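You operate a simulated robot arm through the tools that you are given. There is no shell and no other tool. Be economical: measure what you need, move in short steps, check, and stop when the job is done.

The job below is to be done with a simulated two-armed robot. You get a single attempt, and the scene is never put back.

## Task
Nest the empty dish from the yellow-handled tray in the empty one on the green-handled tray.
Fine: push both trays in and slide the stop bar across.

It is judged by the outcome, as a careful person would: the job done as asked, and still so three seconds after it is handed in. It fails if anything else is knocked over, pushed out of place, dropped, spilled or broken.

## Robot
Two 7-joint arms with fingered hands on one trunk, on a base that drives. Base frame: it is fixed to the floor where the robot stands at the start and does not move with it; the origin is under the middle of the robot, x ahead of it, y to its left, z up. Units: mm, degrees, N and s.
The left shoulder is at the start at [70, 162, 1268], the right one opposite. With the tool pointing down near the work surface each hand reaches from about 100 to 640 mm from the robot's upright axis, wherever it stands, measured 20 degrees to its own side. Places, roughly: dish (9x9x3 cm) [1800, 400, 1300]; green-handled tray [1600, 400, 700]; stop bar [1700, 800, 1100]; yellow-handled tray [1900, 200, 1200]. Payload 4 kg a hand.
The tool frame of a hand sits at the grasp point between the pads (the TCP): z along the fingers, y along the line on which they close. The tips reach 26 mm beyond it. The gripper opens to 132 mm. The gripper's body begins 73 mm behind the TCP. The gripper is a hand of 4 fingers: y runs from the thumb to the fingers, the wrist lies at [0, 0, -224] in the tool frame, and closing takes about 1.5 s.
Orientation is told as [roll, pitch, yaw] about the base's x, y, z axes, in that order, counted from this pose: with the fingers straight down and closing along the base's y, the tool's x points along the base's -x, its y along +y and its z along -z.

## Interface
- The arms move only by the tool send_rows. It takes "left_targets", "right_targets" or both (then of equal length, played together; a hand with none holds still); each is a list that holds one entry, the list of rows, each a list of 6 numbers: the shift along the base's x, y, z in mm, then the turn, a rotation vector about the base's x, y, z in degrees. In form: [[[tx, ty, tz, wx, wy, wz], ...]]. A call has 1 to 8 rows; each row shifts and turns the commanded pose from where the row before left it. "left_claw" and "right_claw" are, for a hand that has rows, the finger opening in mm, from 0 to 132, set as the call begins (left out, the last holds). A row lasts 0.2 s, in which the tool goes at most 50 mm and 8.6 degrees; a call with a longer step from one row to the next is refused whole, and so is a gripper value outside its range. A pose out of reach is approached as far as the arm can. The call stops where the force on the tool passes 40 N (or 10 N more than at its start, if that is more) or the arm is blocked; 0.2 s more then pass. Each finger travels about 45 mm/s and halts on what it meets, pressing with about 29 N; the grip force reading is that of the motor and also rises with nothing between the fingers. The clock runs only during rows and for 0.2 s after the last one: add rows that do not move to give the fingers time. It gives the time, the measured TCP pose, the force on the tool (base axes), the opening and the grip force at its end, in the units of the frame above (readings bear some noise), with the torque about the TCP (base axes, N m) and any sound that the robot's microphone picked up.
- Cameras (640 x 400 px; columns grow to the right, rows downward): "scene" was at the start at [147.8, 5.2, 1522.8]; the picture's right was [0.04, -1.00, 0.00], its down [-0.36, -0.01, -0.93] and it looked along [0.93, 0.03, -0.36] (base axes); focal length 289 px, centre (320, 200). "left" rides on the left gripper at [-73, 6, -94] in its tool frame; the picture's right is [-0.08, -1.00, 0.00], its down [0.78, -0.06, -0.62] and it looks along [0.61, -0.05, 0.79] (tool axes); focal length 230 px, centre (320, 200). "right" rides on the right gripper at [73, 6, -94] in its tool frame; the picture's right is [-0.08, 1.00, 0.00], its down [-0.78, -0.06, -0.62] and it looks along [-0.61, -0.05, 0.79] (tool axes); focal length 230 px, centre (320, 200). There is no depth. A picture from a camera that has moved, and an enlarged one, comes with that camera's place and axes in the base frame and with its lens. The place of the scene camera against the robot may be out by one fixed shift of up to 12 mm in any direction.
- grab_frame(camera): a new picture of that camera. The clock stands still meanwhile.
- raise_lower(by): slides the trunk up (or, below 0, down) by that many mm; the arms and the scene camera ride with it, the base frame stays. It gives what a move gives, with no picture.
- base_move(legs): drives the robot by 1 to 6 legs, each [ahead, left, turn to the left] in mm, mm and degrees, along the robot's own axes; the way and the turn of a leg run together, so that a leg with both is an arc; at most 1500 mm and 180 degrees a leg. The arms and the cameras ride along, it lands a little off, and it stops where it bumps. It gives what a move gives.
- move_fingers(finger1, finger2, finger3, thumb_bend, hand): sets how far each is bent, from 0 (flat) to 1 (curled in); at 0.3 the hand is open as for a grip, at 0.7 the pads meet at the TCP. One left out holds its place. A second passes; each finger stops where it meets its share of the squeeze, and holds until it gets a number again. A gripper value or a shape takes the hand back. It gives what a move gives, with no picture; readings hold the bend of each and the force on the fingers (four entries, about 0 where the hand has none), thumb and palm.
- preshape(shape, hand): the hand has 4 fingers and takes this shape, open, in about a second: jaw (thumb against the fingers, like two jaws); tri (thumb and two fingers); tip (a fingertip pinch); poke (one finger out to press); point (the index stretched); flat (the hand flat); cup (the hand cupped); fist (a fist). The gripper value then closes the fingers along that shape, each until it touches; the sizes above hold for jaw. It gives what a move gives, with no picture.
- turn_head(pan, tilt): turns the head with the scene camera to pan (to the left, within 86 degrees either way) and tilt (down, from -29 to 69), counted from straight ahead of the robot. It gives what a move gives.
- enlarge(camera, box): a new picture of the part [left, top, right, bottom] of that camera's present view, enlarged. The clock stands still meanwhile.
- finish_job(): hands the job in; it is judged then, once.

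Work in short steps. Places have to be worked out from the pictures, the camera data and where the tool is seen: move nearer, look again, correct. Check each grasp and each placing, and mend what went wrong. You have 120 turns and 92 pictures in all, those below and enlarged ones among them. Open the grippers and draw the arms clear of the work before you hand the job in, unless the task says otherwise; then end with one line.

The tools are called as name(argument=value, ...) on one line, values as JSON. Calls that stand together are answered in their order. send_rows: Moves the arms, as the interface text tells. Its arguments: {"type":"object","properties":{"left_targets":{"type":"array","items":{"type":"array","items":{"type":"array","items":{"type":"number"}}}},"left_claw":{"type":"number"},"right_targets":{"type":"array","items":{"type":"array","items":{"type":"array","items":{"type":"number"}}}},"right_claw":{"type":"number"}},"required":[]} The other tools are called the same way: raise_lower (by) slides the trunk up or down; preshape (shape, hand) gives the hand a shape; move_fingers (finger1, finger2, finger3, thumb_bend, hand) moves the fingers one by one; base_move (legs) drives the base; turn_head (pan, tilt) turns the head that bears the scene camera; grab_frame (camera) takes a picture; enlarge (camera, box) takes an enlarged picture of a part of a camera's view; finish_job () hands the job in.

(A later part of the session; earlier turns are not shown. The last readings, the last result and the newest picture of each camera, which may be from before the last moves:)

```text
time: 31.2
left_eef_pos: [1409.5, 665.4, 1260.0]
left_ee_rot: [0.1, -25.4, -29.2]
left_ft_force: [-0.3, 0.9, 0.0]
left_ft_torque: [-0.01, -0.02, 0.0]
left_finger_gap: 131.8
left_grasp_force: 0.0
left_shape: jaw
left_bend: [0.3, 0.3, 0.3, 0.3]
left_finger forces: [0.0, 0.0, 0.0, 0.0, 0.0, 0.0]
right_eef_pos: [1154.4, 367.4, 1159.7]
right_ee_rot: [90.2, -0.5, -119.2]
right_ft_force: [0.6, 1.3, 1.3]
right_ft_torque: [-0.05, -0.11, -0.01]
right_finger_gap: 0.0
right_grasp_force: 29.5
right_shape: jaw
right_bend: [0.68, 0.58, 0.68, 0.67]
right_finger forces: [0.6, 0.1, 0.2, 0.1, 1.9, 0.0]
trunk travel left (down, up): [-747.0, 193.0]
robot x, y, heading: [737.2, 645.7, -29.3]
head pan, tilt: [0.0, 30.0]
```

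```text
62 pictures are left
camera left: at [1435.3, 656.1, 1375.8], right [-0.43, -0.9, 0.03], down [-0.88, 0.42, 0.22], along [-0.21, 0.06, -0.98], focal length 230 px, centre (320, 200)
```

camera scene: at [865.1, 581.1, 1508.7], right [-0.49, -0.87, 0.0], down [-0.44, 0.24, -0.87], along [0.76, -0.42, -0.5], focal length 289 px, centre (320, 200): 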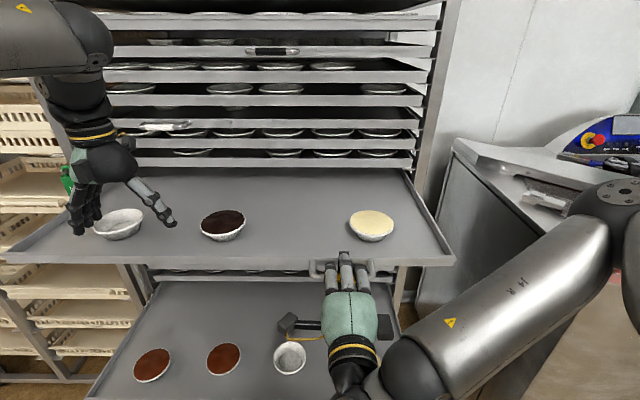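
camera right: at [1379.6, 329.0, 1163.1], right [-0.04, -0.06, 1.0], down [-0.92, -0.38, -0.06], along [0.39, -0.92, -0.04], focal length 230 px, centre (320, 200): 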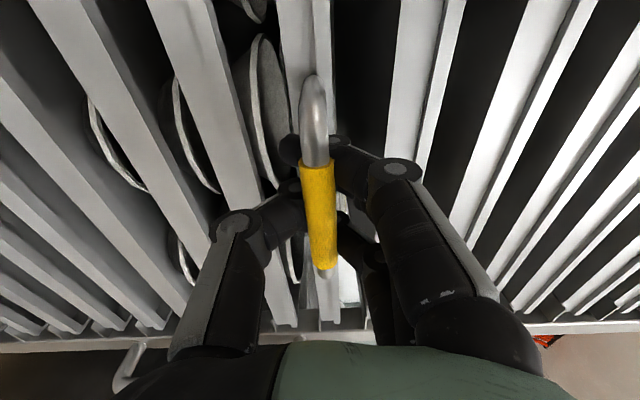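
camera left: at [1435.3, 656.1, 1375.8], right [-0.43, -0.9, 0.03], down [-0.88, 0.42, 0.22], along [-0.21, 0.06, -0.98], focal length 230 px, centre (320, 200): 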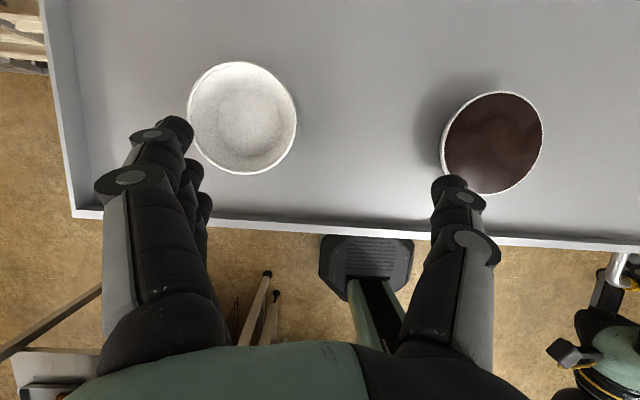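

The dish refines to (1482, 697) with its rim at z ≈ 1172. I approach over it in steps.

send_rows(left_targets=[[[22, 11, 0, 0, 0, 0], [22, 12, 0, 0, 0, 0], [0, 0, 0, 0, 0, 0]]])

send_rows(left_targets=[[[22, 11, -5, 0, 0, 0], [0, 0, -20, 0, 0, 0], [0, 0, 0, 0, 0, 0]]])

grab_frame(camera="left")

```text
time: 32.0
left_eef_pos: [1453.8, 687.1, 1260.4]
left_ee_rot: [0.1, -25.5, -29.2]
left_ft_force: [0.0, 0.2, -0.7]
left_ft_torque: [0.01, 0.02, -0.05]
left_finger_gap: 131.5
left_grasp_force: 0.1
left_shape: jaw
left_bend: [0.3, 0.3, 0.3, 0.3]
left_finger forces: [0.1, 0.0, 0.1, 0.0, 0.0, 0.0]
right_eef_pos: [1154.6, 369.3, 1159.3]
right_ee_rot: [90.2, -0.4, -119.1]
right_ft_force: [-0.3, 0.7, 1.1]
right_ft_torque: [0.0, -0.07, -0.03]
right_finger_gap: 0.0
right_grasp_force: 29.1
right_shape: jaw
right_bend: [0.68, 0.58, 0.68, 0.67]
right_finger forces: [0.5, 0.0, 0.3, 0.0, 1.8, 0.0]
trunk travel left (down, up): [-747.0, 193.0]
robot x, y, heading: [735.5, 648.6, -29.1]
head pan, tilt: [0.0, 30.0]
```

```text
time: 32.8
left_eef_pos: [1476.6, 697.6, 1236.4]
left_ee_rot: [-0.1, -25.5, -29.2]
left_ft_force: [0.0, 0.3, -1.1]
left_ft_torque: [-0.01, -0.01, 0.02]
left_finger_gap: 132.0
left_grasp_force: 0.1
left_shape: jaw
left_bend: [0.3, 0.3, 0.3, 0.3]
left_finger forces: [0.0, 0.1, 0.0, 0.1, 0.0, 0.1]
right_eef_pos: [1154.7, 369.4, 1157.8]
right_ee_rot: [90.3, -0.4, -119.1]
right_ft_force: [-0.5, 0.8, 1.7]
right_ft_torque: [-0.04, -0.09, -0.01]
right_finger_gap: 0.3
right_grasp_force: 29.0
right_shape: jaw
right_bend: [0.68, 0.58, 0.68, 0.67]
right_finger forces: [0.5, 0.1, 0.1, 0.1, 1.8, 0.1]
trunk travel left (down, up): [-747.0, 193.0]
robot x, y, heading: [740.0, 649.8, -28.9]
head pan, tilt: [0.0, 30.0]
```

```text
61 pictures are left
camera left: at [1501.5, 690.2, 1351.4], right [-0.43, -0.9, 0.03], down [-0.88, 0.42, 0.22], along [-0.21, 0.06, -0.98], focal length 230 px, centre (320, 200)
```

left: 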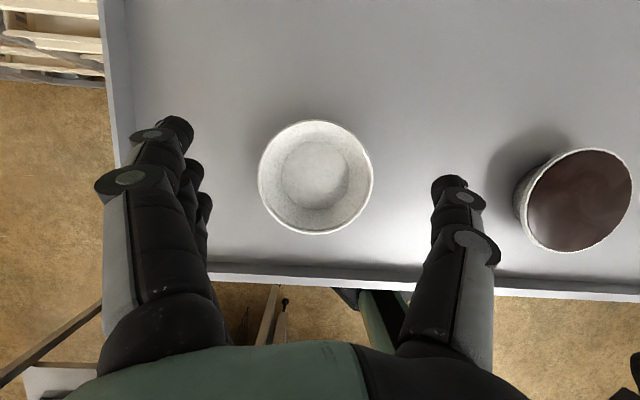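

The dish sits centred between the fingers. I lower 46 mm so the tips are just below the rim.

send_rows(left_targets=[[[0, 1, -18, 0, 0, 0], [0, 1, -18, 0, 0, 0], [0, 0, -10, 0, 0, 0], [0, 0, 0, 0, 0, 0]]])

send_rows(left_targets=[[[0, 0, 0, 0, 0, 0], [0, 0, 0, 0, 0, 0], [0, 0, 0, 0, 0, 0], [0, 0, 0, 0, 0, 0], [0, 0, 0, 0, 0, 0], [0, 0, 0, 0, 0, 0]]], left_claw=84)

grab_frame(camera="left")

enlarge(camera="scene", box=[20, 140, 220, 265])

```text
time: 33.8
left_eef_pos: [1475.3, 701.4, 1189.0]
left_ee_rot: [-0.1, -25.5, -29.1]
left_ft_force: [-0.2, -0.6, -0.5]
left_ft_torque: [-0.02, 0.01, 0.01]
left_finger_gap: 132.0
left_grasp_force: 0.1
left_shape: jaw
left_bend: [0.3, 0.3, 0.3, 0.3]
left_finger forces: [0.1, 0.1, 0.0, 0.1, 0.0, 0.1]
right_eef_pos: [1155.0, 369.3, 1159.3]
right_ee_rot: [90.2, -0.5, -119.1]
right_ft_force: [-0.5, 0.6, 1.8]
right_ft_torque: [-0.02, -0.08, 0.01]
right_finger_gap: 0.0
right_grasp_force: 28.5
right_shape: jaw
right_bend: [0.68, 0.58, 0.68, 0.67]
right_finger forces: [0.6, 0.1, 0.2, 0.1, 1.8, 0.1]
trunk travel left (down, up): [-747.0, 193.0]
robot x, y, heading: [734.4, 647.5, -29.2]
head pan, tilt: [0.0, 30.0]
```

```text
time: 35.2
left_eef_pos: [1475.3, 700.9, 1189.4]
left_ee_rot: [-0.1, -25.5, -29.2]
left_ft_force: [0.7, -0.5, 0.5]
left_ft_torque: [0.01, -0.03, 0.04]
left_finger_gap: 84.7
left_grasp_force: 0.1
left_shape: jaw
left_bend: [0.7, 0.7, 0.7, 0.68]
left_finger forces: [0.0, 0.0, 0.0, 0.0, 0.1, 0.0]
right_eef_pos: [1154.9, 369.7, 1158.9]
right_ee_rot: [90.0, -0.5, -119.2]
right_ft_force: [-0.1, 0.5, 2.2]
right_ft_torque: [-0.02, -0.09, -0.04]
right_finger_gap: 0.0
right_grasp_force: 29.0
right_shape: jaw
right_bend: [0.68, 0.58, 0.68, 0.67]
right_finger forces: [0.6, 0.0, 0.2, 0.0, 2.0, 0.0]
trunk travel left (down, up): [-747.0, 193.0]
robot x, y, heading: [736.5, 649.9, -29.0]
head pan, tilt: [0.0, 30.0]
```

```text
60 pictures are left
camera left: at [1501.4, 692.2, 1305.3], right [-0.43, -0.9, 0.03], down [-0.88, 0.42, 0.22], along [-0.21, 0.06, -0.98], focal length 230 px, centre (320, 200)
```

left: 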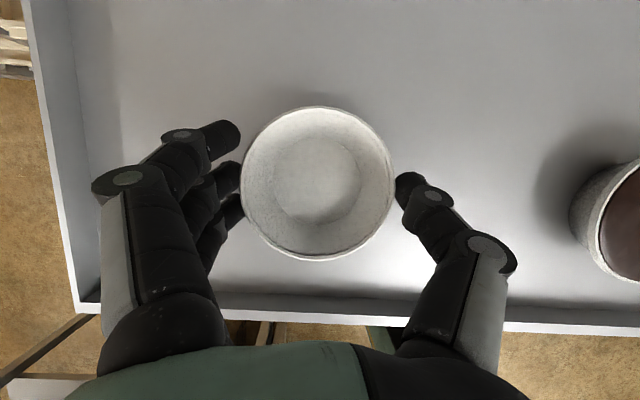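

```text
3.20 times, centred on (120, 202) of scene
camera zoom: at [864.6, 580.8, 1508.7], right [-0.49, -0.87, 0.0], down [-0.44, 0.24, -0.87], along [0.76, -0.42, -0.5], focal length 923 px, centre (960, 192)
```

zoom: 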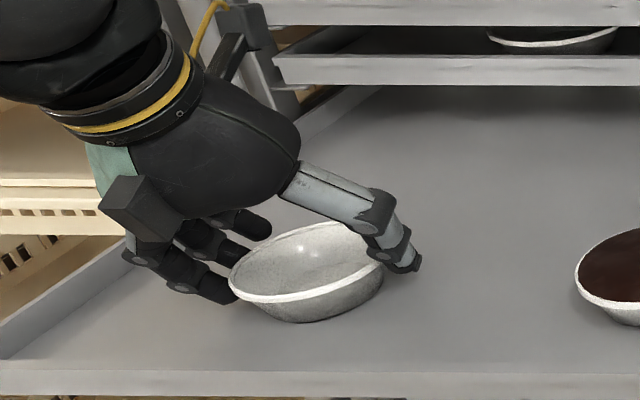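

The fingers straddle the rim. I close further until they touch.

send_rows(left_targets=[[[0, 0, 0, 0, 0, 0], [0, 0, 0, 0, 0, 0], [0, 0, 0, 0, 0, 0], [0, 0, 0, 0, 0, 0], [0, 0, 0, 0, 0, 0]]], left_claw=45)

grab_frame(camera="left")

enlarge(camera="scene", box=[20, 140, 220, 265])

```text
time: 36.4
left_eef_pos: [1476.1, 699.7, 1189.6]
left_ee_rot: [0.1, -25.5, -29.3]
left_ft_force: [1.3, -0.2, 3.1]
left_ft_torque: [0.01, -0.18, -0.03]
left_finger_gap: 68.9
left_grasp_force: 28.6
left_shape: jaw
left_bend: [0.74, 0.71, 0.73, 0.72]
left_finger forces: [9.1, 10.5, 10.3, 0.1, 25.2, 0.1]
right_eef_pos: [1154.6, 370.2, 1159.1]
right_ee_rot: [90.3, -0.5, -119.0]
right_ft_force: [0.2, 1.0, 1.9]
right_ft_torque: [-0.04, -0.05, 0.03]
right_finger_gap: 0.0
right_grasp_force: 29.3
right_shape: jaw
right_bend: [0.68, 0.58, 0.68, 0.67]
right_finger forces: [0.5, 0.0, 0.2, 0.1, 2.1, 0.1]
trunk travel left (down, up): [-747.0, 193.0]
robot x, y, heading: [740.1, 649.9, -29.1]
head pan, tilt: [0.0, 30.0]
```

```text
58 pictures are left
camera left: at [1501.3, 692.1, 1305.7], right [-0.43, -0.9, 0.03], down [-0.88, 0.42, 0.22], along [-0.21, 0.06, -0.98], focal length 230 px, centre (320, 200)
```

left: 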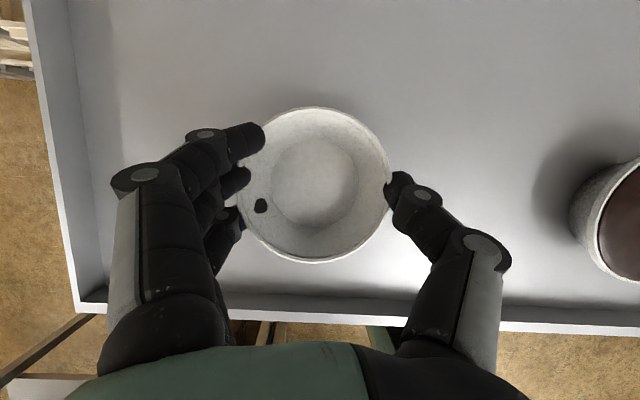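

```text
3.20 times, centred on (120, 202) of scene
camera zoom: at [864.4, 580.6, 1508.8], right [-0.49, -0.87, 0.0], down [-0.44, 0.24, -0.87], along [0.76, -0.42, -0.5], focal length 923 px, centre (960, 192)
```

zoom: 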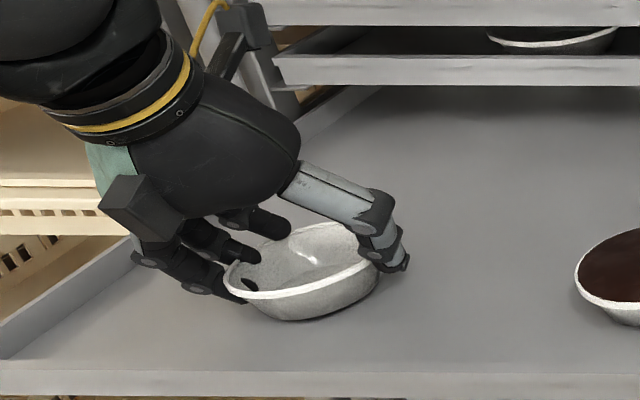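

It is gripped: thumb 25 N against three fingers at about 10 N each. I lift and check.

send_rows(left_targets=[[[0, 0, 12, 0, 0, 0], [0, 0, 20, 0, 0, 0], [0, 0, 25, 0, 0, 0], [0, 0, 25, 0, 0, 0], [0, 0, 0, 0, 0, 0]]])

grab_frame(camera="left")

grab_frame(camera="scene")

```text
time: 37.6
left_eef_pos: [1476.6, 702.1, 1271.4]
left_ee_rot: [0.0, -25.4, -29.2]
left_ft_force: [-0.1, 0.0, -0.3]
left_ft_torque: [0.04, 0.01, -0.02]
left_finger_gap: 69.0
left_grasp_force: 28.9
left_shape: jaw
left_bend: [0.74, 0.71, 0.73, 0.72]
left_finger forces: [11.6, 11.6, 11.1, 0.0, 24.6, 0.0]
right_eef_pos: [1154.5, 370.4, 1160.4]
right_ee_rot: [90.2, -0.5, -119.3]
right_ft_force: [-0.5, -1.9, 1.6]
right_ft_torque: [-0.02, -0.08, 0.0]
right_finger_gap: 0.2
right_grasp_force: 29.6
right_shape: jaw
right_bend: [0.68, 0.58, 0.68, 0.67]
right_finger forces: [0.4, 0.1, 0.2, 0.1, 1.8, 0.0]
trunk travel left (down, up): [-747.0, 193.0]
robot x, y, heading: [738.1, 649.9, -28.9]
head pan, tilt: [0.0, 30.0]
```

```text
56 pictures are left
camera left: at [1502.5, 692.0, 1386.4], right [-0.43, -0.9, 0.03], down [-0.88, 0.42, 0.22], along [-0.21, 0.06, -0.97], focal length 230 px, centre (320, 200)
```

left: 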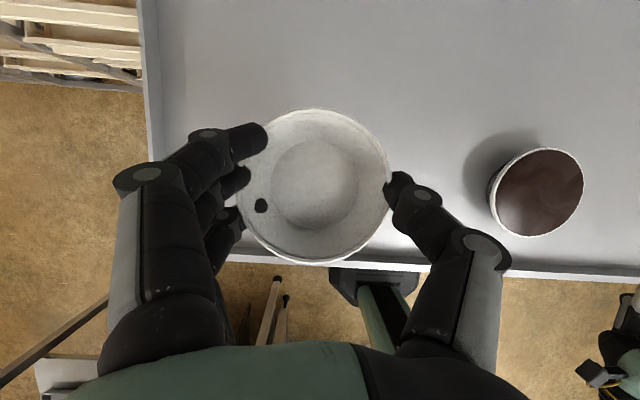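

```text
55 pictures are left
camera scene: at [864.9, 581.1, 1508.7], right [-0.49, -0.87, 0.0], down [-0.44, 0.24, -0.87], along [0.76, -0.42, -0.5], focal length 289 px, centre (320, 200)
```

scene: 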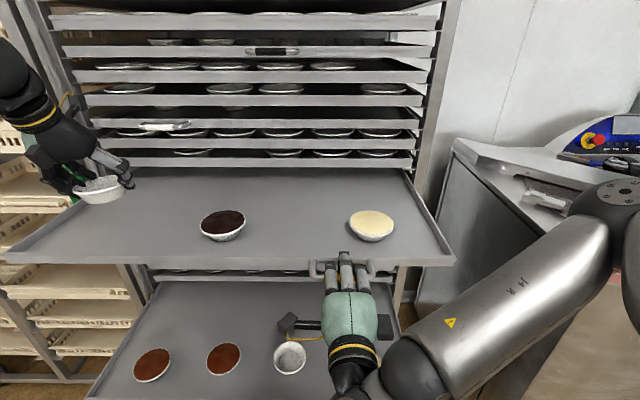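

The dish is held and level. I bring it back toward the robot, higher and with the hand upright again, clear of the rack.

send_rows(left_targets=[[[-20, 5, 20, 0, 0, 0], [-38, 9, 15, 0, 0, 0], [-38, 9, 0, 4.1, 7.35, 0], [-38, 9, 0, 4.1, 7.35, 0], [-38, 9, 0, 4.1, 7.35, 0], [0, 0, 0, 0, 0, 0]]])

grab_frame(camera="scene")

```text
time: 39.0
left_eef_pos: [1293.9, 713.3, 1284.3]
left_ee_rot: [-0.1, -0.3, -29.1]
left_ft_force: [-0.7, -0.2, -0.9]
left_ft_torque: [-0.01, 0.01, -0.03]
left_finger_gap: 68.2
left_grasp_force: 29.0
left_shape: jaw
left_bend: [0.74, 0.71, 0.73, 0.72]
left_finger forces: [12.3, 11.7, 10.8, 0.0, 23.6, 0.1]
left hand out of reach, approached as far as the arm can: row 5
right_eef_pos: [1154.7, 369.8, 1159.5]
right_ee_rot: [90.2, -0.6, -119.3]
right_ft_force: [-2.0, -1.0, 1.2]
right_ft_torque: [-0.04, -0.12, 0.01]
right_finger_gap: 0.1
right_grasp_force: 29.1
right_shape: jaw
right_bend: [0.68, 0.58, 0.68, 0.67]
right_finger forces: [0.5, 0.0, 0.0, 0.1, 2.0, 0.1]
trunk travel left (down, up): [-747.0, 193.0]
robot x, y, heading: [738.9, 647.9, -29.2]
head pan, tilt: [0.0, 30.0]
```

```text
54 pictures are left
camera scene: at [865.0, 581.7, 1508.7], right [-0.49, -0.87, 0.0], down [-0.44, 0.24, -0.87], along [0.76, -0.42, -0.5], focal length 289 px, centre (320, 200)
```

scene: 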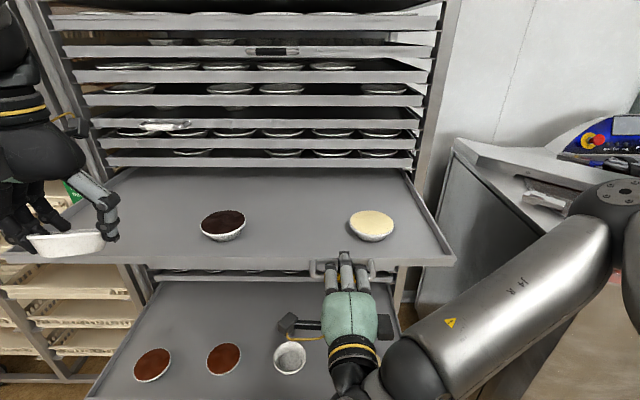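

Now I push the yellow tray back in: first by driving 100 mm ahead with the grip held.

base_move(legs=[[100, 0, 0]])

send_rows(right_targets=[[[22, -12, 0, 0, 0, 0], [22, -12, 0, 0, 0, 0], [22, -12, 0, 0, 0, 0], [22, -12, 0, 0, 0, 0], [22, -12, 0, 0, 0, 0], [22, -12, 0, 0, 0, 0], [22, -12, 0, 0, 0, 0]]])

grab_frame(camera="scene")

```text
time: 40.1
left_eef_pos: [1380.4, 663.3, 1285.0]
left_ee_rot: [-0.1, -0.5, -29.2]
left_ft_force: [0.0, 0.1, -0.6]
left_ft_torque: [-0.01, 0.0, 0.02]
left_finger_gap: 68.1
left_grasp_force: 29.0
left_shape: jaw
left_bend: [0.74, 0.71, 0.73, 0.72]
left_finger forces: [13.0, 11.4, 10.6, 0.0, 23.5, 0.0]
right_eef_pos: [1239.6, 320.9, 1159.5]
right_ee_rot: [90.2, -0.5, -119.2]
right_ft_force: [-2.0, 0.6, 2.7]
right_ft_torque: [-0.07, -0.07, 0.03]
right_finger_gap: 0.2
right_grasp_force: 29.2
right_shape: jaw
right_bend: [0.68, 0.55, 0.68, 0.72]
right_finger forces: [0.0, 0.1, 0.1, 0.1, 0.0, 0.0]
trunk travel left (down, up): [-747.0, 193.0]
robot x, y, heading: [821.6, 601.2, -29.3]
head pan, tilt: [0.0, 30.0]
```

```text
time: 41.7
left_eef_pos: [1380.3, 662.9, 1283.9]
left_ee_rot: [-0.1, -0.4, -29.3]
left_ft_force: [0.5, -0.8, -0.8]
left_ft_torque: [0.0, 0.01, 0.01]
left_finger_gap: 68.0
left_grasp_force: 29.2
left_shape: jaw
left_bend: [0.74, 0.71, 0.73, 0.72]
left_finger forces: [13.3, 11.2, 10.8, 0.1, 23.4, 0.0]
right_eef_pos: [1394.6, 235.6, 1158.4]
right_ee_rot: [90.2, -0.5, -119.2]
right_ft_force: [-4.7, -0.7, 5.1]
right_ft_torque: [-0.04, -0.1, -0.05]
right_finger_gap: 0.3
right_grasp_force: 28.6
right_shape: jaw
right_bend: [0.69, 0.54, 0.69, 0.72]
right_finger forces: [0.0, 0.1, 0.1, 0.0, 0.0, 0.0]
trunk travel left (down, up): [-747.0, 193.0]
robot x, y, heading: [826.2, 597.1, -29.0]
head pan, tilt: [0.0, 30.0]
```

```text
53 pictures are left
camera scene: at [951.2, 532.0, 1508.8], right [-0.49, -0.87, 0.0], down [-0.44, 0.24, -0.87], along [0.76, -0.42, -0.5], focal length 289 px, centre (320, 200)
```

scene: 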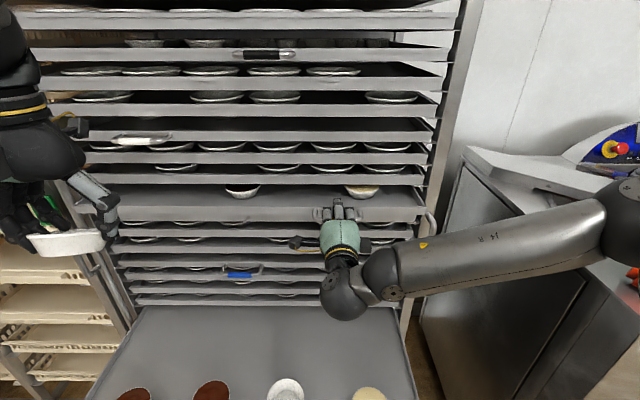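

Nearly in. I push on in small steps until it seats.

send_rows(right_targets=[[[11, -6, 0, 0, 0, 0], [11, -6, 0, 0, 0, 0], [9, -5, 0, 0, 0, 0], [7, -4, 0, 0, 0, 0], [7, -4, 0, 0, 0, 0], [5, -3, 0, 0, 0, 0]]])

grab_frame(camera="scene")

grab_frame(camera="right")

```text
time: 43.1
left_eef_pos: [1376.6, 663.9, 1286.0]
left_ee_rot: [-0.1, -0.6, -29.3]
left_ft_force: [-0.5, -0.2, 0.0]
left_ft_torque: [0.0, -0.02, -0.02]
left_finger_gap: 68.2
left_grasp_force: 28.3
left_shape: jaw
left_bend: [0.74, 0.71, 0.73, 0.72]
left_finger forces: [13.2, 11.5, 10.9, 0.1, 23.4, 0.0]
right_eef_pos: [1440.5, 211.2, 1161.7]
right_ee_rot: [90.3, -0.6, -119.0]
right_ft_force: [-19.9, 7.6, 2.8]
right_ft_torque: [-0.01, 0.01, -0.09]
right_finger_gap: 0.1
right_grasp_force: 29.3
right_shape: jaw
right_bend: [0.7, 0.54, 0.71, 0.73]
right_finger forces: [4.1, 0.5, 5.2, 0.0, 30.6, 0.0]
trunk travel left (down, up): [-747.0, 193.0]
robot x, y, heading: [824.0, 598.0, -28.9]
head pan, tilt: [0.0, 30.0]
```

```text
52 pictures are left
camera scene: at [946.7, 534.2, 1509.2], right [-0.49, -0.87, 0.0], down [-0.43, 0.24, -0.87], along [0.76, -0.42, -0.5], focal length 289 px, centre (320, 200)
```

scene: 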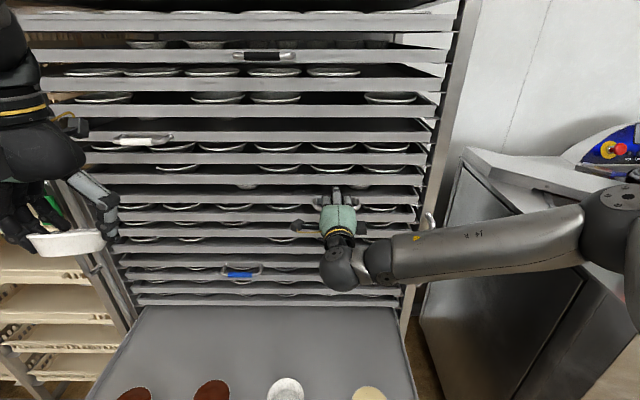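

```text
51 pictures are left
camera right: at [1394.2, 320.9, 1164.5], right [-0.04, -0.06, 1.0], down [-0.92, -0.39, -0.06], along [0.39, -0.92, -0.04], focal length 230 px, centre (320, 200)
```

right: 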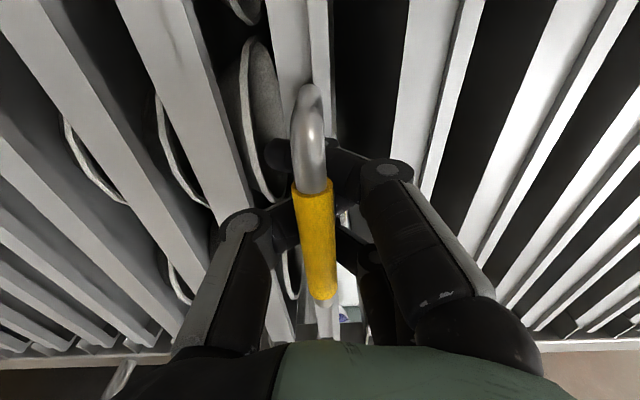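

It seats with about 21 N of resistance. I open the right hand and back off, then check that it is flush.

send_rows(right_targets=[[[0, 0, 0, 0, 0, 0], [0, 0, 0, 0, 0, 0], [0, 0, 0, 0, 0, 0], [0, 0, 0, 0, 0, 0], [0, 0, 0, 0, 0, 0], [0, 0, 0, 0, 0, 0], [0, 0, 0, 0, 0, 0]]], right_claw=95)

send_rows(right_targets=[[[-26, 15, 0, 0, 0, 0], [-26, 15, 0, 0, 0, 0], [-26, 15, 0, 0, 0, 0], [-26, 15, 0, 0, 0, 0], [-26, 15, 0, 0, 0, 0]]])

grab_frame(camera="right")

enlarge(camera="scene", box=[60, 110, 460, 300])

```text
time: 43.6
left_eef_pos: [1375.4, 667.8, 1286.9]
left_ee_rot: [-0.1, -0.6, -29.2]
left_ft_force: [0.6, 0.8, -0.5]
left_ft_torque: [-0.01, 0.01, -0.02]
left_finger_gap: 67.6
left_grasp_force: 28.9
left_shape: jaw
left_bend: [0.74, 0.71, 0.73, 0.72]
left_finger forces: [13.5, 11.2, 10.9, 0.0, 23.4, 0.1]
right_eef_pos: [1436.3, 220.4, 1155.9]
right_ee_rot: [89.8, -0.8, -118.2]
right_ft_force: [-40.8, 19.9, -8.3]
right_ft_torque: [-0.32, -1.1, -0.1]
right_finger_gap: 41.8
right_grasp_force: 0.1
right_shape: jaw
right_bend: [0.73, 0.73, 0.74, 0.75]
right_finger forces: [15.0, 15.8, 17.7, 0.0, 25.9, 0.0]
trunk travel left (down, up): [-747.0, 193.0]
robot x, y, heading: [824.1, 600.5, -29.2]
head pan, tilt: [0.0, 30.0]
stopped in row 2 (right hand): the force on the tool passed its limit at 60 N (the readings are from after the stop); the commanded pose is now the measured one
```

```text
time: 44.8
left_eef_pos: [1380.7, 663.1, 1284.8]
left_ee_rot: [-0.1, -0.5, -29.3]
left_ft_force: [-0.7, 0.3, -0.2]
left_ft_torque: [-0.02, -0.01, 0.01]
left_finger_gap: 67.8
left_grasp_force: 29.1
left_shape: jaw
left_bend: [0.74, 0.71, 0.73, 0.72]
left_finger forces: [13.6, 11.3, 10.9, 0.0, 23.5, 0.0]
right_eef_pos: [1312.1, 288.2, 1156.0]
right_ee_rot: [89.9, -0.4, -118.9]
right_ft_force: [0.1, 0.5, -0.5]
right_ft_torque: [-0.01, 0.0, 0.0]
right_finger_gap: 94.6
right_grasp_force: 0.1
right_shape: jaw
right_bend: [0.66, 0.66, 0.66, 0.62]
right_finger forces: [0.0, 0.1, 0.0, 0.1, 0.1, 0.0]
trunk travel left (down, up): [-747.0, 193.0]
robot x, y, heading: [821.4, 598.7, -29.2]
head pan, tilt: [0.0, 30.0]
```

```text
50 pictures are left
camera right: at [1264.4, 397.9, 1160.7], right [-0.03, -0.06, 1.0], down [-0.92, -0.39, -0.05], along [0.39, -0.92, -0.04], focal length 230 px, centre (320, 200)
```

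right: 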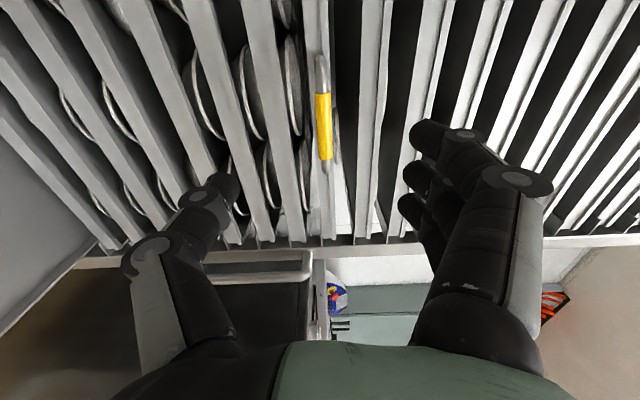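

```text
1.60 times, centred on (260, 205) of scene
camera zoom: at [950.2, 532.9, 1508.8], right [-0.49, -0.87, 0.0], down [-0.44, 0.24, -0.87], along [0.76, -0.42, -0.5], focal length 462 px, centre (416, 192)
```

zoom: 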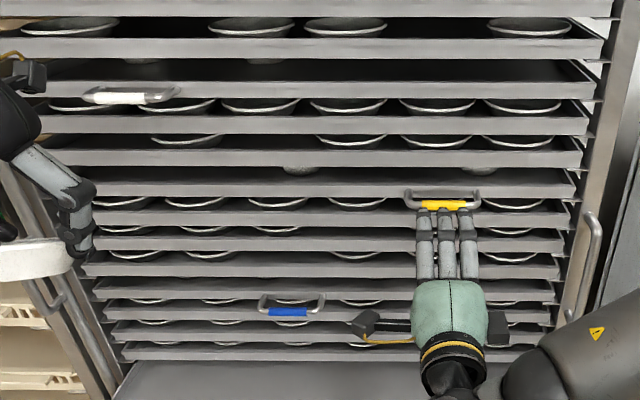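

The yellow tray is flush. Next I return the right hand to its upright pose so the arms clear the green tray when the trunk is lowered; first I raise and un-roll it.

send_rows(right_targets=[[[-25, 5, 30, 0, 0, 0], [-20, -10, 34, -7.4, 4.1, 0], [-19, -17, 34, -7.4, 4.1, 0], [-19, -20, 34, -7.4, 4.1, 0], [-19, -20, 34, -7.4, 4.1, 0], [-12, -20, 30, -7.4, 4.1, 0], [0, -20, 0, -7.4, 4.1, 0], [0, 0, 0, -7.4, 4.1, 0]]])

send_rows(right_targets=[[[0, 0, 0, -7.4, 4.1, 0], [0, 0, 0, -7.4, 4.1, 0], [0, 0, 0, -7.4, 4.1, 0], [0, 0, 0, -4.2, 2.4, 0], [0, 0, 0, 3.5, 6.3, 0], [0, 0, 0, 3.5, 6.3, 0], [0, 0, 0, 3.5, 6.3, 0]]])

send_rows(right_targets=[[[0, 0, 0, 4.1, 7.4, 0], [0, 0, 0, 4.1, 7.4, 0], [0, 0, 0, 4.1, 7.4, 0], [0, 0, 0, 4.1, 7.4, 0], [0, 0, 0, 4.1, 7.4, 0], [0, 0, 0, 4.1, 7.4, 0], [0, 0, 0, 4.1, 7.4, 0], [0, 0, 0, 4.1, 7.4, 0]]])

grab_frame(camera="scene")

```text
time: 46.6
left_eef_pos: [1381.2, 663.7, 1282.9]
left_ee_rot: [-0.2, -0.4, -29.3]
left_ft_force: [-0.4, 0.3, 0.1]
left_ft_torque: [-0.02, 0.0, 0.03]
left_finger_gap: 67.5
left_grasp_force: 29.1
left_shape: jaw
left_bend: [0.74, 0.71, 0.73, 0.72]
left_finger forces: [13.8, 11.3, 11.0, 0.0, 23.2, 0.1]
right_eef_pos: [1246.0, 240.7, 1261.9]
right_ee_rot: [89.7, -36.7, -118.6]
right_ft_force: [0.1, -0.4, -0.1]
right_ft_torque: [-0.01, -0.01, 0.01]
right_finger_gap: 94.5
right_grasp_force: 0.0
right_shape: jaw
right_bend: [0.66, 0.66, 0.66, 0.62]
right_finger forces: [0.1, 0.0, 0.0, 0.0, 0.0, 0.0]
right hand out of reach, approached as far as the arm can: row 4, 5, 6
trunk travel left (down, up): [-747.0, 193.0]
robot x, y, heading: [824.4, 601.0, -29.0]
head pan, tilt: [0.0, 30.0]
```

```text
time: 48.2
left_eef_pos: [1381.5, 664.0, 1283.8]
left_ee_rot: [0.0, -0.4, -29.2]
left_ft_force: [-0.1, -0.3, -0.4]
left_ft_torque: [-0.03, 0.0, 0.03]
left_finger_gap: 67.6
left_grasp_force: 29.2
left_shape: jaw
left_bend: [0.74, 0.71, 0.73, 0.72]
left_finger forces: [14.2, 10.8, 10.9, 0.1, 23.3, 0.0]
right_eef_pos: [1245.2, 242.0, 1262.2]
right_ee_rot: [44.2, -58.4, -77.8]
right_ft_force: [-0.7, 0.1, 0.5]
right_ft_torque: [0.02, -0.02, 0.01]
right_finger_gap: 95.0
right_grasp_force: 0.0
right_shape: jaw
right_bend: [0.66, 0.66, 0.66, 0.62]
right_finger forces: [0.1, 0.0, 0.0, 0.0, 0.1, 0.1]
trunk travel left (down, up): [-747.0, 193.0]
robot x, y, heading: [823.7, 597.8, -29.3]
head pan, tilt: [0.0, 30.0]
```

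```text
time: 50.0
left_eef_pos: [1381.4, 662.5, 1284.8]
left_ee_rot: [-0.2, -0.3, -29.3]
left_ft_force: [0.0, -0.9, -0.5]
left_ft_torque: [0.0, 0.02, 0.0]
left_finger_gap: 67.6
left_grasp_force: 29.2
left_shape: jaw
left_bend: [0.74, 0.71, 0.73, 0.72]
left_finger forces: [14.2, 10.8, 10.9, 0.1, 23.3, 0.0]
right_eef_pos: [1216.9, 151.1, 1104.3]
right_ee_rot: [18.4, -36.3, -58.4]
right_ft_force: [-0.8, 0.2, 0.1]
right_ft_torque: [-0.03, -0.01, -0.02]
right_finger_gap: 94.7
right_grasp_force: 0.1
right_shape: jaw
right_bend: [0.66, 0.66, 0.66, 0.62]
right_finger forces: [0.0, 0.0, 0.0, 0.0, 0.0, 0.0]
right hand out of reach, approached as far as the arm can: row 1, 2, 3, 4, 5, 6, 7, 8
trunk travel left (down, up): [-747.0, 193.0]
robot x, y, heading: [824.9, 598.6, -29.1]
head pan, tilt: [0.0, 30.0]
```

```text
48 pictures are left
camera scene: at [951.2, 531.7, 1508.7], right [-0.49, -0.87, 0.0], down [-0.44, 0.24, -0.87], along [0.76, -0.42, -0.5], focal length 289 px, centre (320, 200)
```

scene: 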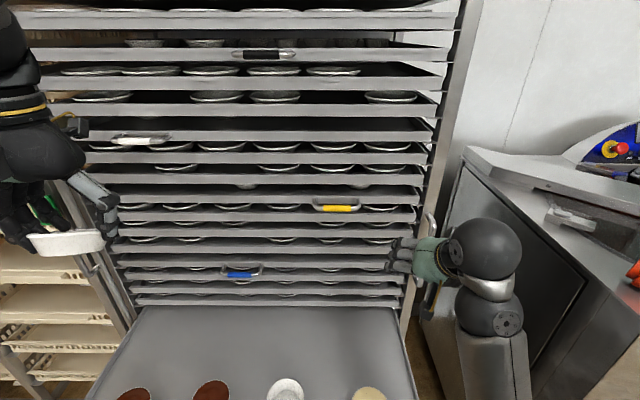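

The right arm is folded awkwardly but touching nothing. I raise it in free space before finishing its turn.

send_rows(right_targets=[[[0, 5, 45, 0, 0, 0], [0, 5, 45, 0, 0, 0], [0, 5, 45, 0, 0, 0], [0, 5, 45, 0, 0, 0], [0, 0, 40, 0, 0, 0]]])

```text
time: 51.2
left_eef_pos: [1381.0, 663.3, 1283.6]
left_ee_rot: [-0.1, -0.4, -29.3]
left_ft_force: [0.5, -0.9, 0.3]
left_ft_torque: [0.01, -0.01, 0.05]
left_finger_gap: 67.9
left_grasp_force: 28.8
left_shape: jaw
left_bend: [0.74, 0.71, 0.73, 0.72]
left_finger forces: [14.3, 10.8, 10.9, 0.0, 23.2, 0.1]
right_eef_pos: [1216.7, 150.6, 1104.3]
right_ee_rot: [18.5, -36.3, -58.4]
right_ft_force: [0.1, 1.0, -0.3]
right_ft_torque: [0.0, 0.02, 0.0]
right_finger_gap: 94.8
right_grasp_force: 0.0
right_shape: jaw
right_bend: [0.66, 0.66, 0.66, 0.62]
right_finger forces: [0.0, 0.0, 0.0, 0.0, 0.1, 0.1]
right hand out of reach, approached as far as the arm can: row 1, 2, 3, 4, 5
trunk travel left (down, up): [-747.0, 193.0]
robot x, y, heading: [823.4, 598.2, -29.1]
head pan, tilt: [0.0, 30.0]
```

It is stuck at a joint limit, so I turn it back the way it came while moving toward the earlier good pose.

send_rows(right_targets=[[[10, 12, 10, -4.1, -7.4, 0], [10, 12, 15, -4.1, -7.4, 0], [15, 12, 20, -4.1, -7.4, 0], [15, 12, 30, -4.1, -7.4, 0], [15, 12, 30, 0, 0, 0], [10, 0, 40, 0, 0, 0]]])

```text
time: 52.6
left_eef_pos: [1381.8, 663.9, 1283.7]
left_ee_rot: [-0.1, -0.3, -29.2]
left_ft_force: [-0.1, -0.5, 0.0]
left_ft_torque: [0.02, 0.0, -0.04]
left_finger_gap: 67.7
left_grasp_force: 29.1
left_shape: jaw
left_bend: [0.74, 0.71, 0.73, 0.72]
left_finger forces: [14.3, 10.8, 10.9, 0.0, 23.2, 0.0]
right_eef_pos: [1291.5, 210.6, 1250.5]
right_ee_rot: [54.0, -62.2, -86.1]
right_ft_force: [0.1, 0.0, -0.3]
right_ft_torque: [-0.02, -0.01, 0.0]
right_finger_gap: 95.0
right_grasp_force: 0.1
right_shape: jaw
right_bend: [0.66, 0.66, 0.66, 0.62]
right_finger forces: [0.0, 0.1, 0.1, 0.1, 0.0, 0.0]
trunk travel left (down, up): [-747.0, 193.0]
robot x, y, heading: [825.2, 596.9, -29.2]
head pan, tilt: [0.0, 30.0]
```

Good, that freed it. I remove the residual 22° roll and raise the hand, then pitch it down to upright from this extended position.

send_rows(right_targets=[[[0, 0, 30, -7.2, 4.0, 0], [0, 0, 30, -7.2, 4.0, 0], [0, 0, 30, -4.8, 2.7, 0], [0, 0, 0, 4.1, 7.3, 0], [0, 0, 0, 4.1, 7.3, 0], [0, 0, 0, 4.1, 7.3, 0]]])

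send_rows(right_targets=[[[0, 0, 0, 4.1, 7.3, 0], [0, 0, 0, 4.1, 7.3, 0], [0, 0, 0, 4.1, 7.3, 0], [0, 0, 0, 4.1, 7.3, 0], [0, 0, 0, 4.1, 7.3, 0], [0, 0, 0, 3.4, 6.1, 0]]])

grab_frame(camera="scene")

```text
time: 54.0
left_eef_pos: [1381.2, 663.2, 1285.1]
left_ee_rot: [-0.1, -0.5, -29.2]
left_ft_force: [0.9, -0.2, 0.2]
left_ft_torque: [0.03, 0.01, 0.02]
left_finger_gap: 67.7
left_grasp_force: 29.4
left_shape: jaw
left_bend: [0.74, 0.71, 0.73, 0.72]
left_finger forces: [14.3, 10.8, 11.0, 0.1, 23.1, 0.1]
right_eef_pos: [1289.9, 198.9, 1329.2]
right_ee_rot: [-0.9, -66.7, -34.3]
right_ft_force: [-0.1, 0.1, 0.5]
right_ft_torque: [-0.01, 0.0, -0.01]
right_finger_gap: 94.8
right_grasp_force: 0.1
right_shape: jaw
right_bend: [0.66, 0.66, 0.66, 0.62]
right_finger forces: [0.1, 0.0, 0.0, 0.0, 0.0, 0.0]
right hand out of reach, approached as far as the arm can: row 4, 5, 6
trunk travel left (down, up): [-747.0, 193.0]
robot x, y, heading: [823.8, 598.3, -29.1]
head pan, tilt: [0.0, 30.0]
```

```text
time: 55.4
left_eef_pos: [1380.7, 664.1, 1283.6]
left_ee_rot: [-0.2, -0.4, -29.2]
left_ft_force: [-0.5, 0.8, -0.4]
left_ft_torque: [0.0, 0.01, -0.01]
left_finger_gap: 67.7
left_grasp_force: 29.0
left_shape: jaw
left_bend: [0.74, 0.71, 0.73, 0.72]
left_finger forces: [14.4, 10.9, 10.9, 0.0, 23.3, 0.0]
right_eef_pos: [1282.9, 159.0, 1275.8]
right_ee_rot: [-2.3, -58.4, -33.0]
right_ft_force: [0.2, -1.0, 0.0]
right_ft_torque: [-0.02, -0.01, 0.05]
right_finger_gap: 94.9
right_grasp_force: 0.0
right_shape: jaw
right_bend: [0.66, 0.66, 0.66, 0.62]
right_finger forces: [0.0, 0.0, 0.1, 0.0, 0.0, 0.0]
right hand out of reach, approached as far as the arm can: row 1, 2, 3, 4, 5, 6
trunk travel left (down, up): [-747.0, 193.0]
robot x, y, heading: [822.9, 596.7, -29.4]
head pan, tilt: [0.0, 30.0]
```

```text
47 pictures are left
camera scene: at [951.4, 533.5, 1508.8], right [-0.49, -0.87, 0.0], down [-0.44, 0.24, -0.87], along [0.76, -0.42, -0.5], focal length 289 px, centre (320, 200)
```

scene: 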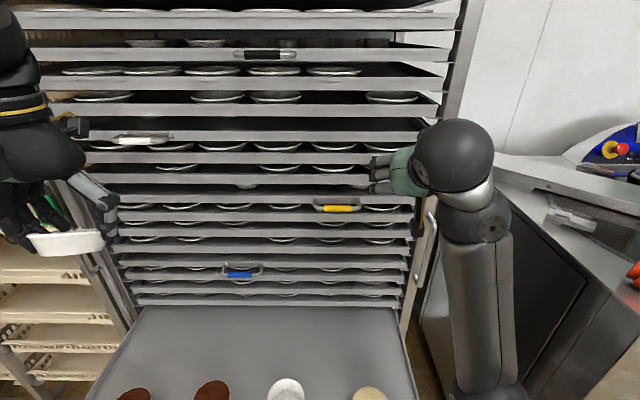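

The right arm is in a low-elbow branch, but it is clear and can stay there. The left arm can reach the green tray's dish without lowering the trunk, so I look down for an accurate dish position.

turn_head(pan=0, tilt=55)

grab_frame(camera="scene")

```text
time: 56.3
left_eef_pos: [1380.6, 662.9, 1284.0]
left_ee_rot: [-0.1, -0.4, -29.3]
left_ft_force: [-0.6, 0.0, -0.2]
left_ft_torque: [0.02, -0.03, -0.01]
left_finger_gap: 67.5
left_grasp_force: 29.2
left_shape: jaw
left_bend: [0.74, 0.71, 0.73, 0.72]
left_finger forces: [14.3, 10.9, 10.9, 0.1, 23.3, 0.0]
right_eef_pos: [1283.8, 158.2, 1276.4]
right_ee_rot: [-2.2, -58.4, -33.2]
right_ft_force: [-0.7, 0.1, 0.1]
right_ft_torque: [-0.02, 0.01, 0.0]
right_finger_gap: 95.0
right_grasp_force: 0.0
right_shape: jaw
right_bend: [0.66, 0.66, 0.66, 0.62]
right_finger forces: [0.0, 0.0, 0.0, 0.0, 0.0, 0.0]
trunk travel left (down, up): [-747.0, 193.0]
robot x, y, heading: [821.9, 600.8, -29.2]
head pan, tilt: [0.0, 55.0]
```

```text
46 pictures are left
camera scene: at [935.3, 540.9, 1472.7], right [-0.49, -0.87, 0.0], down [-0.71, 0.4, -0.57], along [0.5, -0.28, -0.82], focal length 289 px, centre (320, 200)
```

scene: 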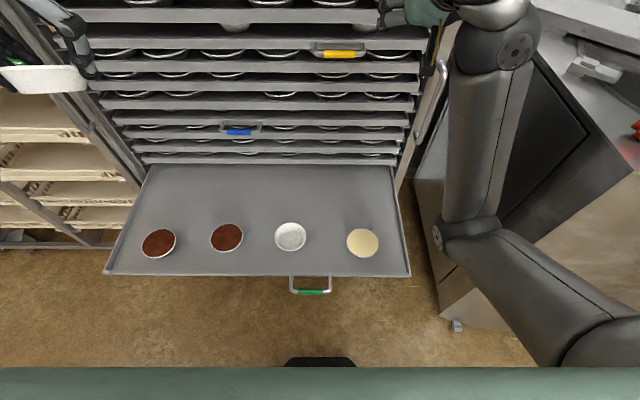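

The green empty dish computes to about (1296, 431, rim ~775). I bring the left hand over there, restoring the 25° tilt so the held dish is level, then start down.

send_rows(left_targets=[[[-18, -45, -5, -4.1, -7.3, 0], [-18, -45, -5, -4.1, -7.3, 0], [-18, -45, -5, -4.0, -7.2, 0], [-18, -45, -5, 0, 0, 0], [-18, -45, -5, 0, 0, 0], [0, 0, -45, 0, 0, 0], [0, 0, -45, 0, 0, 0]]])

grab_frame(camera="left")

```text
time: 57.9
left_eef_pos: [1290.7, 436.4, 1167.7]
left_ee_rot: [-0.1, -25.4, -29.1]
left_ft_force: [-0.1, -0.1, -1.1]
left_ft_torque: [0.0, 0.0, -0.04]
left_finger_gap: 66.9
left_grasp_force: 28.9
left_shape: jaw
left_bend: [0.74, 0.71, 0.73, 0.72]
left_finger forces: [14.6, 10.5, 10.6, 0.0, 23.2, 0.0]
right_eef_pos: [1285.0, 159.0, 1273.8]
right_ee_rot: [-2.3, -58.5, -33.1]
right_ft_force: [-0.7, -0.8, -0.1]
right_ft_torque: [-0.02, 0.02, 0.0]
right_finger_gap: 94.9
right_grasp_force: 0.0
right_shape: jaw
right_bend: [0.66, 0.66, 0.66, 0.62]
right_finger forces: [0.1, 0.0, 0.0, 0.0, 0.1, 0.0]
trunk travel left (down, up): [-747.0, 193.0]
robot x, y, heading: [821.8, 600.3, -29.3]
head pan, tilt: [0.0, 55.0]
```

```text
45 pictures are left
camera left: at [1318.0, 429.3, 1283.3], right [-0.43, -0.9, 0.04], down [-0.88, 0.42, 0.22], along [-0.21, 0.06, -0.97], focal length 230 px, centre (320, 200)
```

left: 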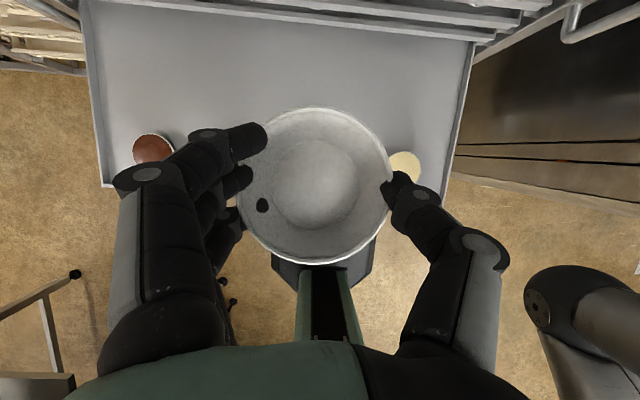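

The held dish hides the target, so I move the hand 120 mm back toward the robot and 100 mm down to see past it.

send_rows(left_targets=[[[-35, 19, -25, 0, 0, 0], [-35, 19, -25, 0, 0, 0], [-35, 19, -25, 0, 0, 0], [0, 0, -25, 0, 0, 0], [0, 0, 0, 0, 0, 0]]])

grab_frame(camera="left")

```text
time: 59.1
left_eef_pos: [1210.4, 480.6, 1087.7]
left_ee_rot: [-0.1, -25.4, -29.3]
left_ft_force: [0.6, -0.5, 0.0]
left_ft_torque: [-0.02, -0.05, -0.01]
left_finger_gap: 67.4
left_grasp_force: 29.2
left_shape: jaw
left_bend: [0.74, 0.71, 0.73, 0.72]
left_finger forces: [14.4, 10.3, 10.6, 0.0, 23.1, 0.1]
left hand out of reach, approached as far as the arm can: row 3
right_eef_pos: [1283.1, 158.4, 1274.3]
right_ee_rot: [-2.2, -58.5, -33.2]
right_ft_force: [-0.2, -1.1, -1.5]
right_ft_torque: [-0.02, 0.01, -0.02]
right_finger_gap: 95.0
right_grasp_force: 0.2
right_shape: jaw
right_bend: [0.66, 0.66, 0.66, 0.62]
right_finger forces: [0.0, 0.0, 0.0, 0.0, 0.0, 0.0]
trunk travel left (down, up): [-747.0, 193.0]
robot x, y, heading: [822.5, 598.9, -29.1]
head pan, tilt: [0.0, 55.0]
```

```text
44 pictures are left
camera left: at [1237.5, 471.4, 1203.2], right [-0.43, -0.9, 0.03], down [-0.88, 0.42, 0.22], along [-0.21, 0.06, -0.97], focal length 230 px, centre (320, 200)
```

left: 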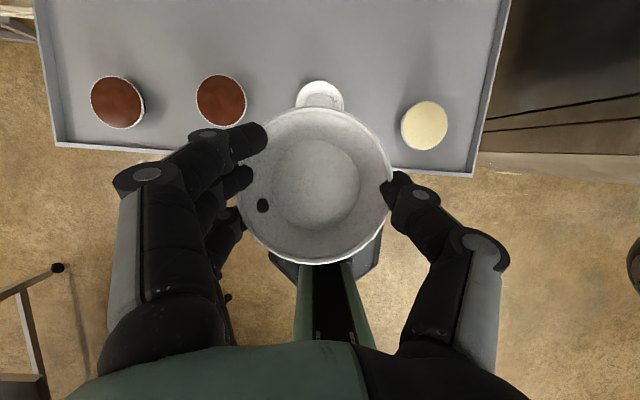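

The green dish measures (1300, 424, rim ≈ 758) with the same camera that measured the pick. I move over it and descend to about 100 mm above the rim.

send_rows(left_targets=[[[28, -17, 0, 0, 0, 0], [28, -17, 0, 0, 0, 0], [27, -18, -20, 0, 0, 0], [0, 0, -45, 0, 0, 0], [0, 0, -45, 0, 0, 0], [0, 0, -45, 0, 0, 0], [0, 0, -40, 0, 0, 0], [0, 0, 0, 0, 0, 0]]])

grab_frame(camera="left")

enlarge(camera="scene", box=[180, 130, 420, 280])

```text
time: 60.9
left_eef_pos: [1294.7, 428.2, 893.1]
left_ee_rot: [0.0, -25.4, -29.3]
left_ft_force: [0.4, -0.8, -1.1]
left_ft_torque: [-0.02, -0.01, -0.02]
left_finger_gap: 66.8
left_grasp_force: 29.2
left_shape: jaw
left_bend: [0.74, 0.71, 0.73, 0.72]
left_finger forces: [13.6, 10.4, 10.3, 0.1, 23.0, 0.1]
right_eef_pos: [1283.5, 157.2, 1275.3]
right_ee_rot: [-2.2, -58.4, -33.2]
right_ft_force: [-0.5, -0.1, -1.0]
right_ft_torque: [0.01, -0.01, 0.0]
right_finger_gap: 95.0
right_grasp_force: 0.0
right_shape: jaw
right_bend: [0.66, 0.66, 0.66, 0.62]
right_finger forces: [0.1, 0.1, 0.0, 0.0, 0.0, 0.0]
trunk travel left (down, up): [-747.0, 193.0]
robot x, y, heading: [822.6, 598.6, -29.2]
head pan, tilt: [0.0, 55.0]
```

```text
43 pictures are left
camera left: at [1320.9, 420.6, 1008.1], right [-0.43, -0.9, 0.03], down [-0.88, 0.42, 0.22], along [-0.21, 0.06, -0.97], focal length 230 px, centre (320, 200)
```

left: 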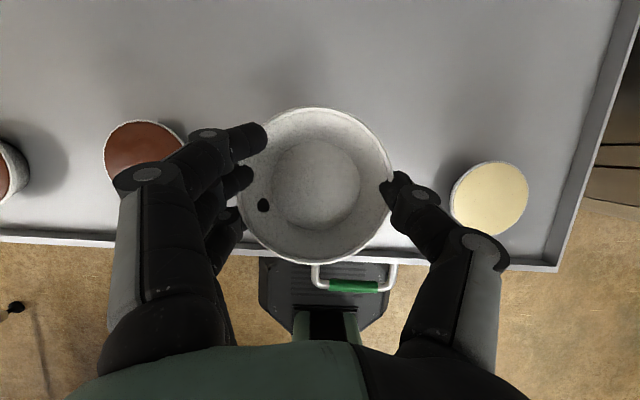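

```text
2.67 times, centred on (300, 205) of scene
camera zoom: at [934.6, 540.9, 1472.7], right [-0.49, -0.87, 0.0], down [-0.71, 0.4, -0.57], along [0.5, -0.28, -0.82], focal length 770 px, centre (373, 187)
```

zoom: 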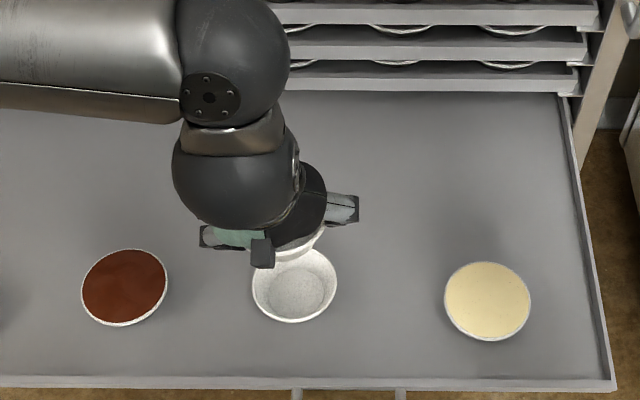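

Both cameras agree on the target (1300, 426). I descend so the held dish is just above the target and check.

send_rows(left_targets=[[[0, 0, -40, 0, 0, 0], [0, 0, -30, 0, 0, 0], [0, 0, 0, 0, 0, 0]]])

enlarge(camera="scene", box=[220, 190, 380, 290])

grab_frame(camera="left")

```text
time: 61.7
left_eef_pos: [1294.2, 429.2, 821.2]
left_ee_rot: [-0.1, -25.3, -29.3]
left_ft_force: [0.1, 0.4, -0.8]
left_ft_torque: [-0.03, -0.02, 0.0]
left_finger_gap: 66.7
left_grasp_force: 29.1
left_shape: jaw
left_bend: [0.74, 0.71, 0.73, 0.72]
left_finger forces: [13.4, 10.4, 10.2, 0.0, 22.9, 0.0]
right_eef_pos: [1283.7, 158.2, 1275.5]
right_ee_rot: [-2.2, -58.5, -33.2]
right_ft_force: [0.8, 0.2, -0.2]
right_ft_torque: [0.02, 0.0, 0.01]
right_finger_gap: 94.9
right_grasp_force: 0.2
right_shape: jaw
right_bend: [0.66, 0.66, 0.66, 0.62]
right_finger forces: [0.0, 0.1, 0.0, 0.1, 0.0, 0.1]
trunk travel left (down, up): [-747.0, 193.0]
robot x, y, heading: [823.9, 599.3, -29.4]
head pan, tilt: [0.0, 55.0]
```

```text
4.00 times, centred on (300, 240) of scene
camera zoom: at [934.9, 540.9, 1472.7], right [-0.49, -0.87, 0.0], down [-0.71, 0.4, -0.57], along [0.5, -0.28, -0.82], focal length 1154 px, centre (400, 40)
```

zoom: 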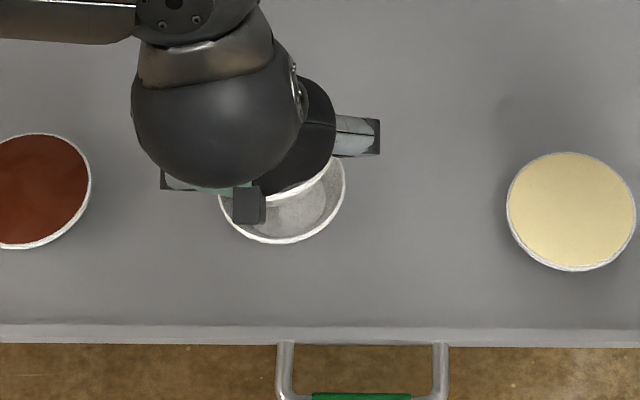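

```text
40 pictures are left
camera left: at [1320.8, 420.9, 938.2], right [-0.43, -0.9, 0.03], down [-0.88, 0.42, 0.22], along [-0.21, 0.06, -0.97], focal length 230 px, centre (320, 200)
```

left: 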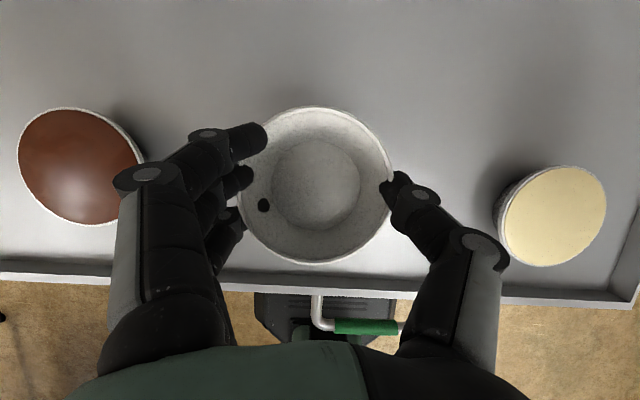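

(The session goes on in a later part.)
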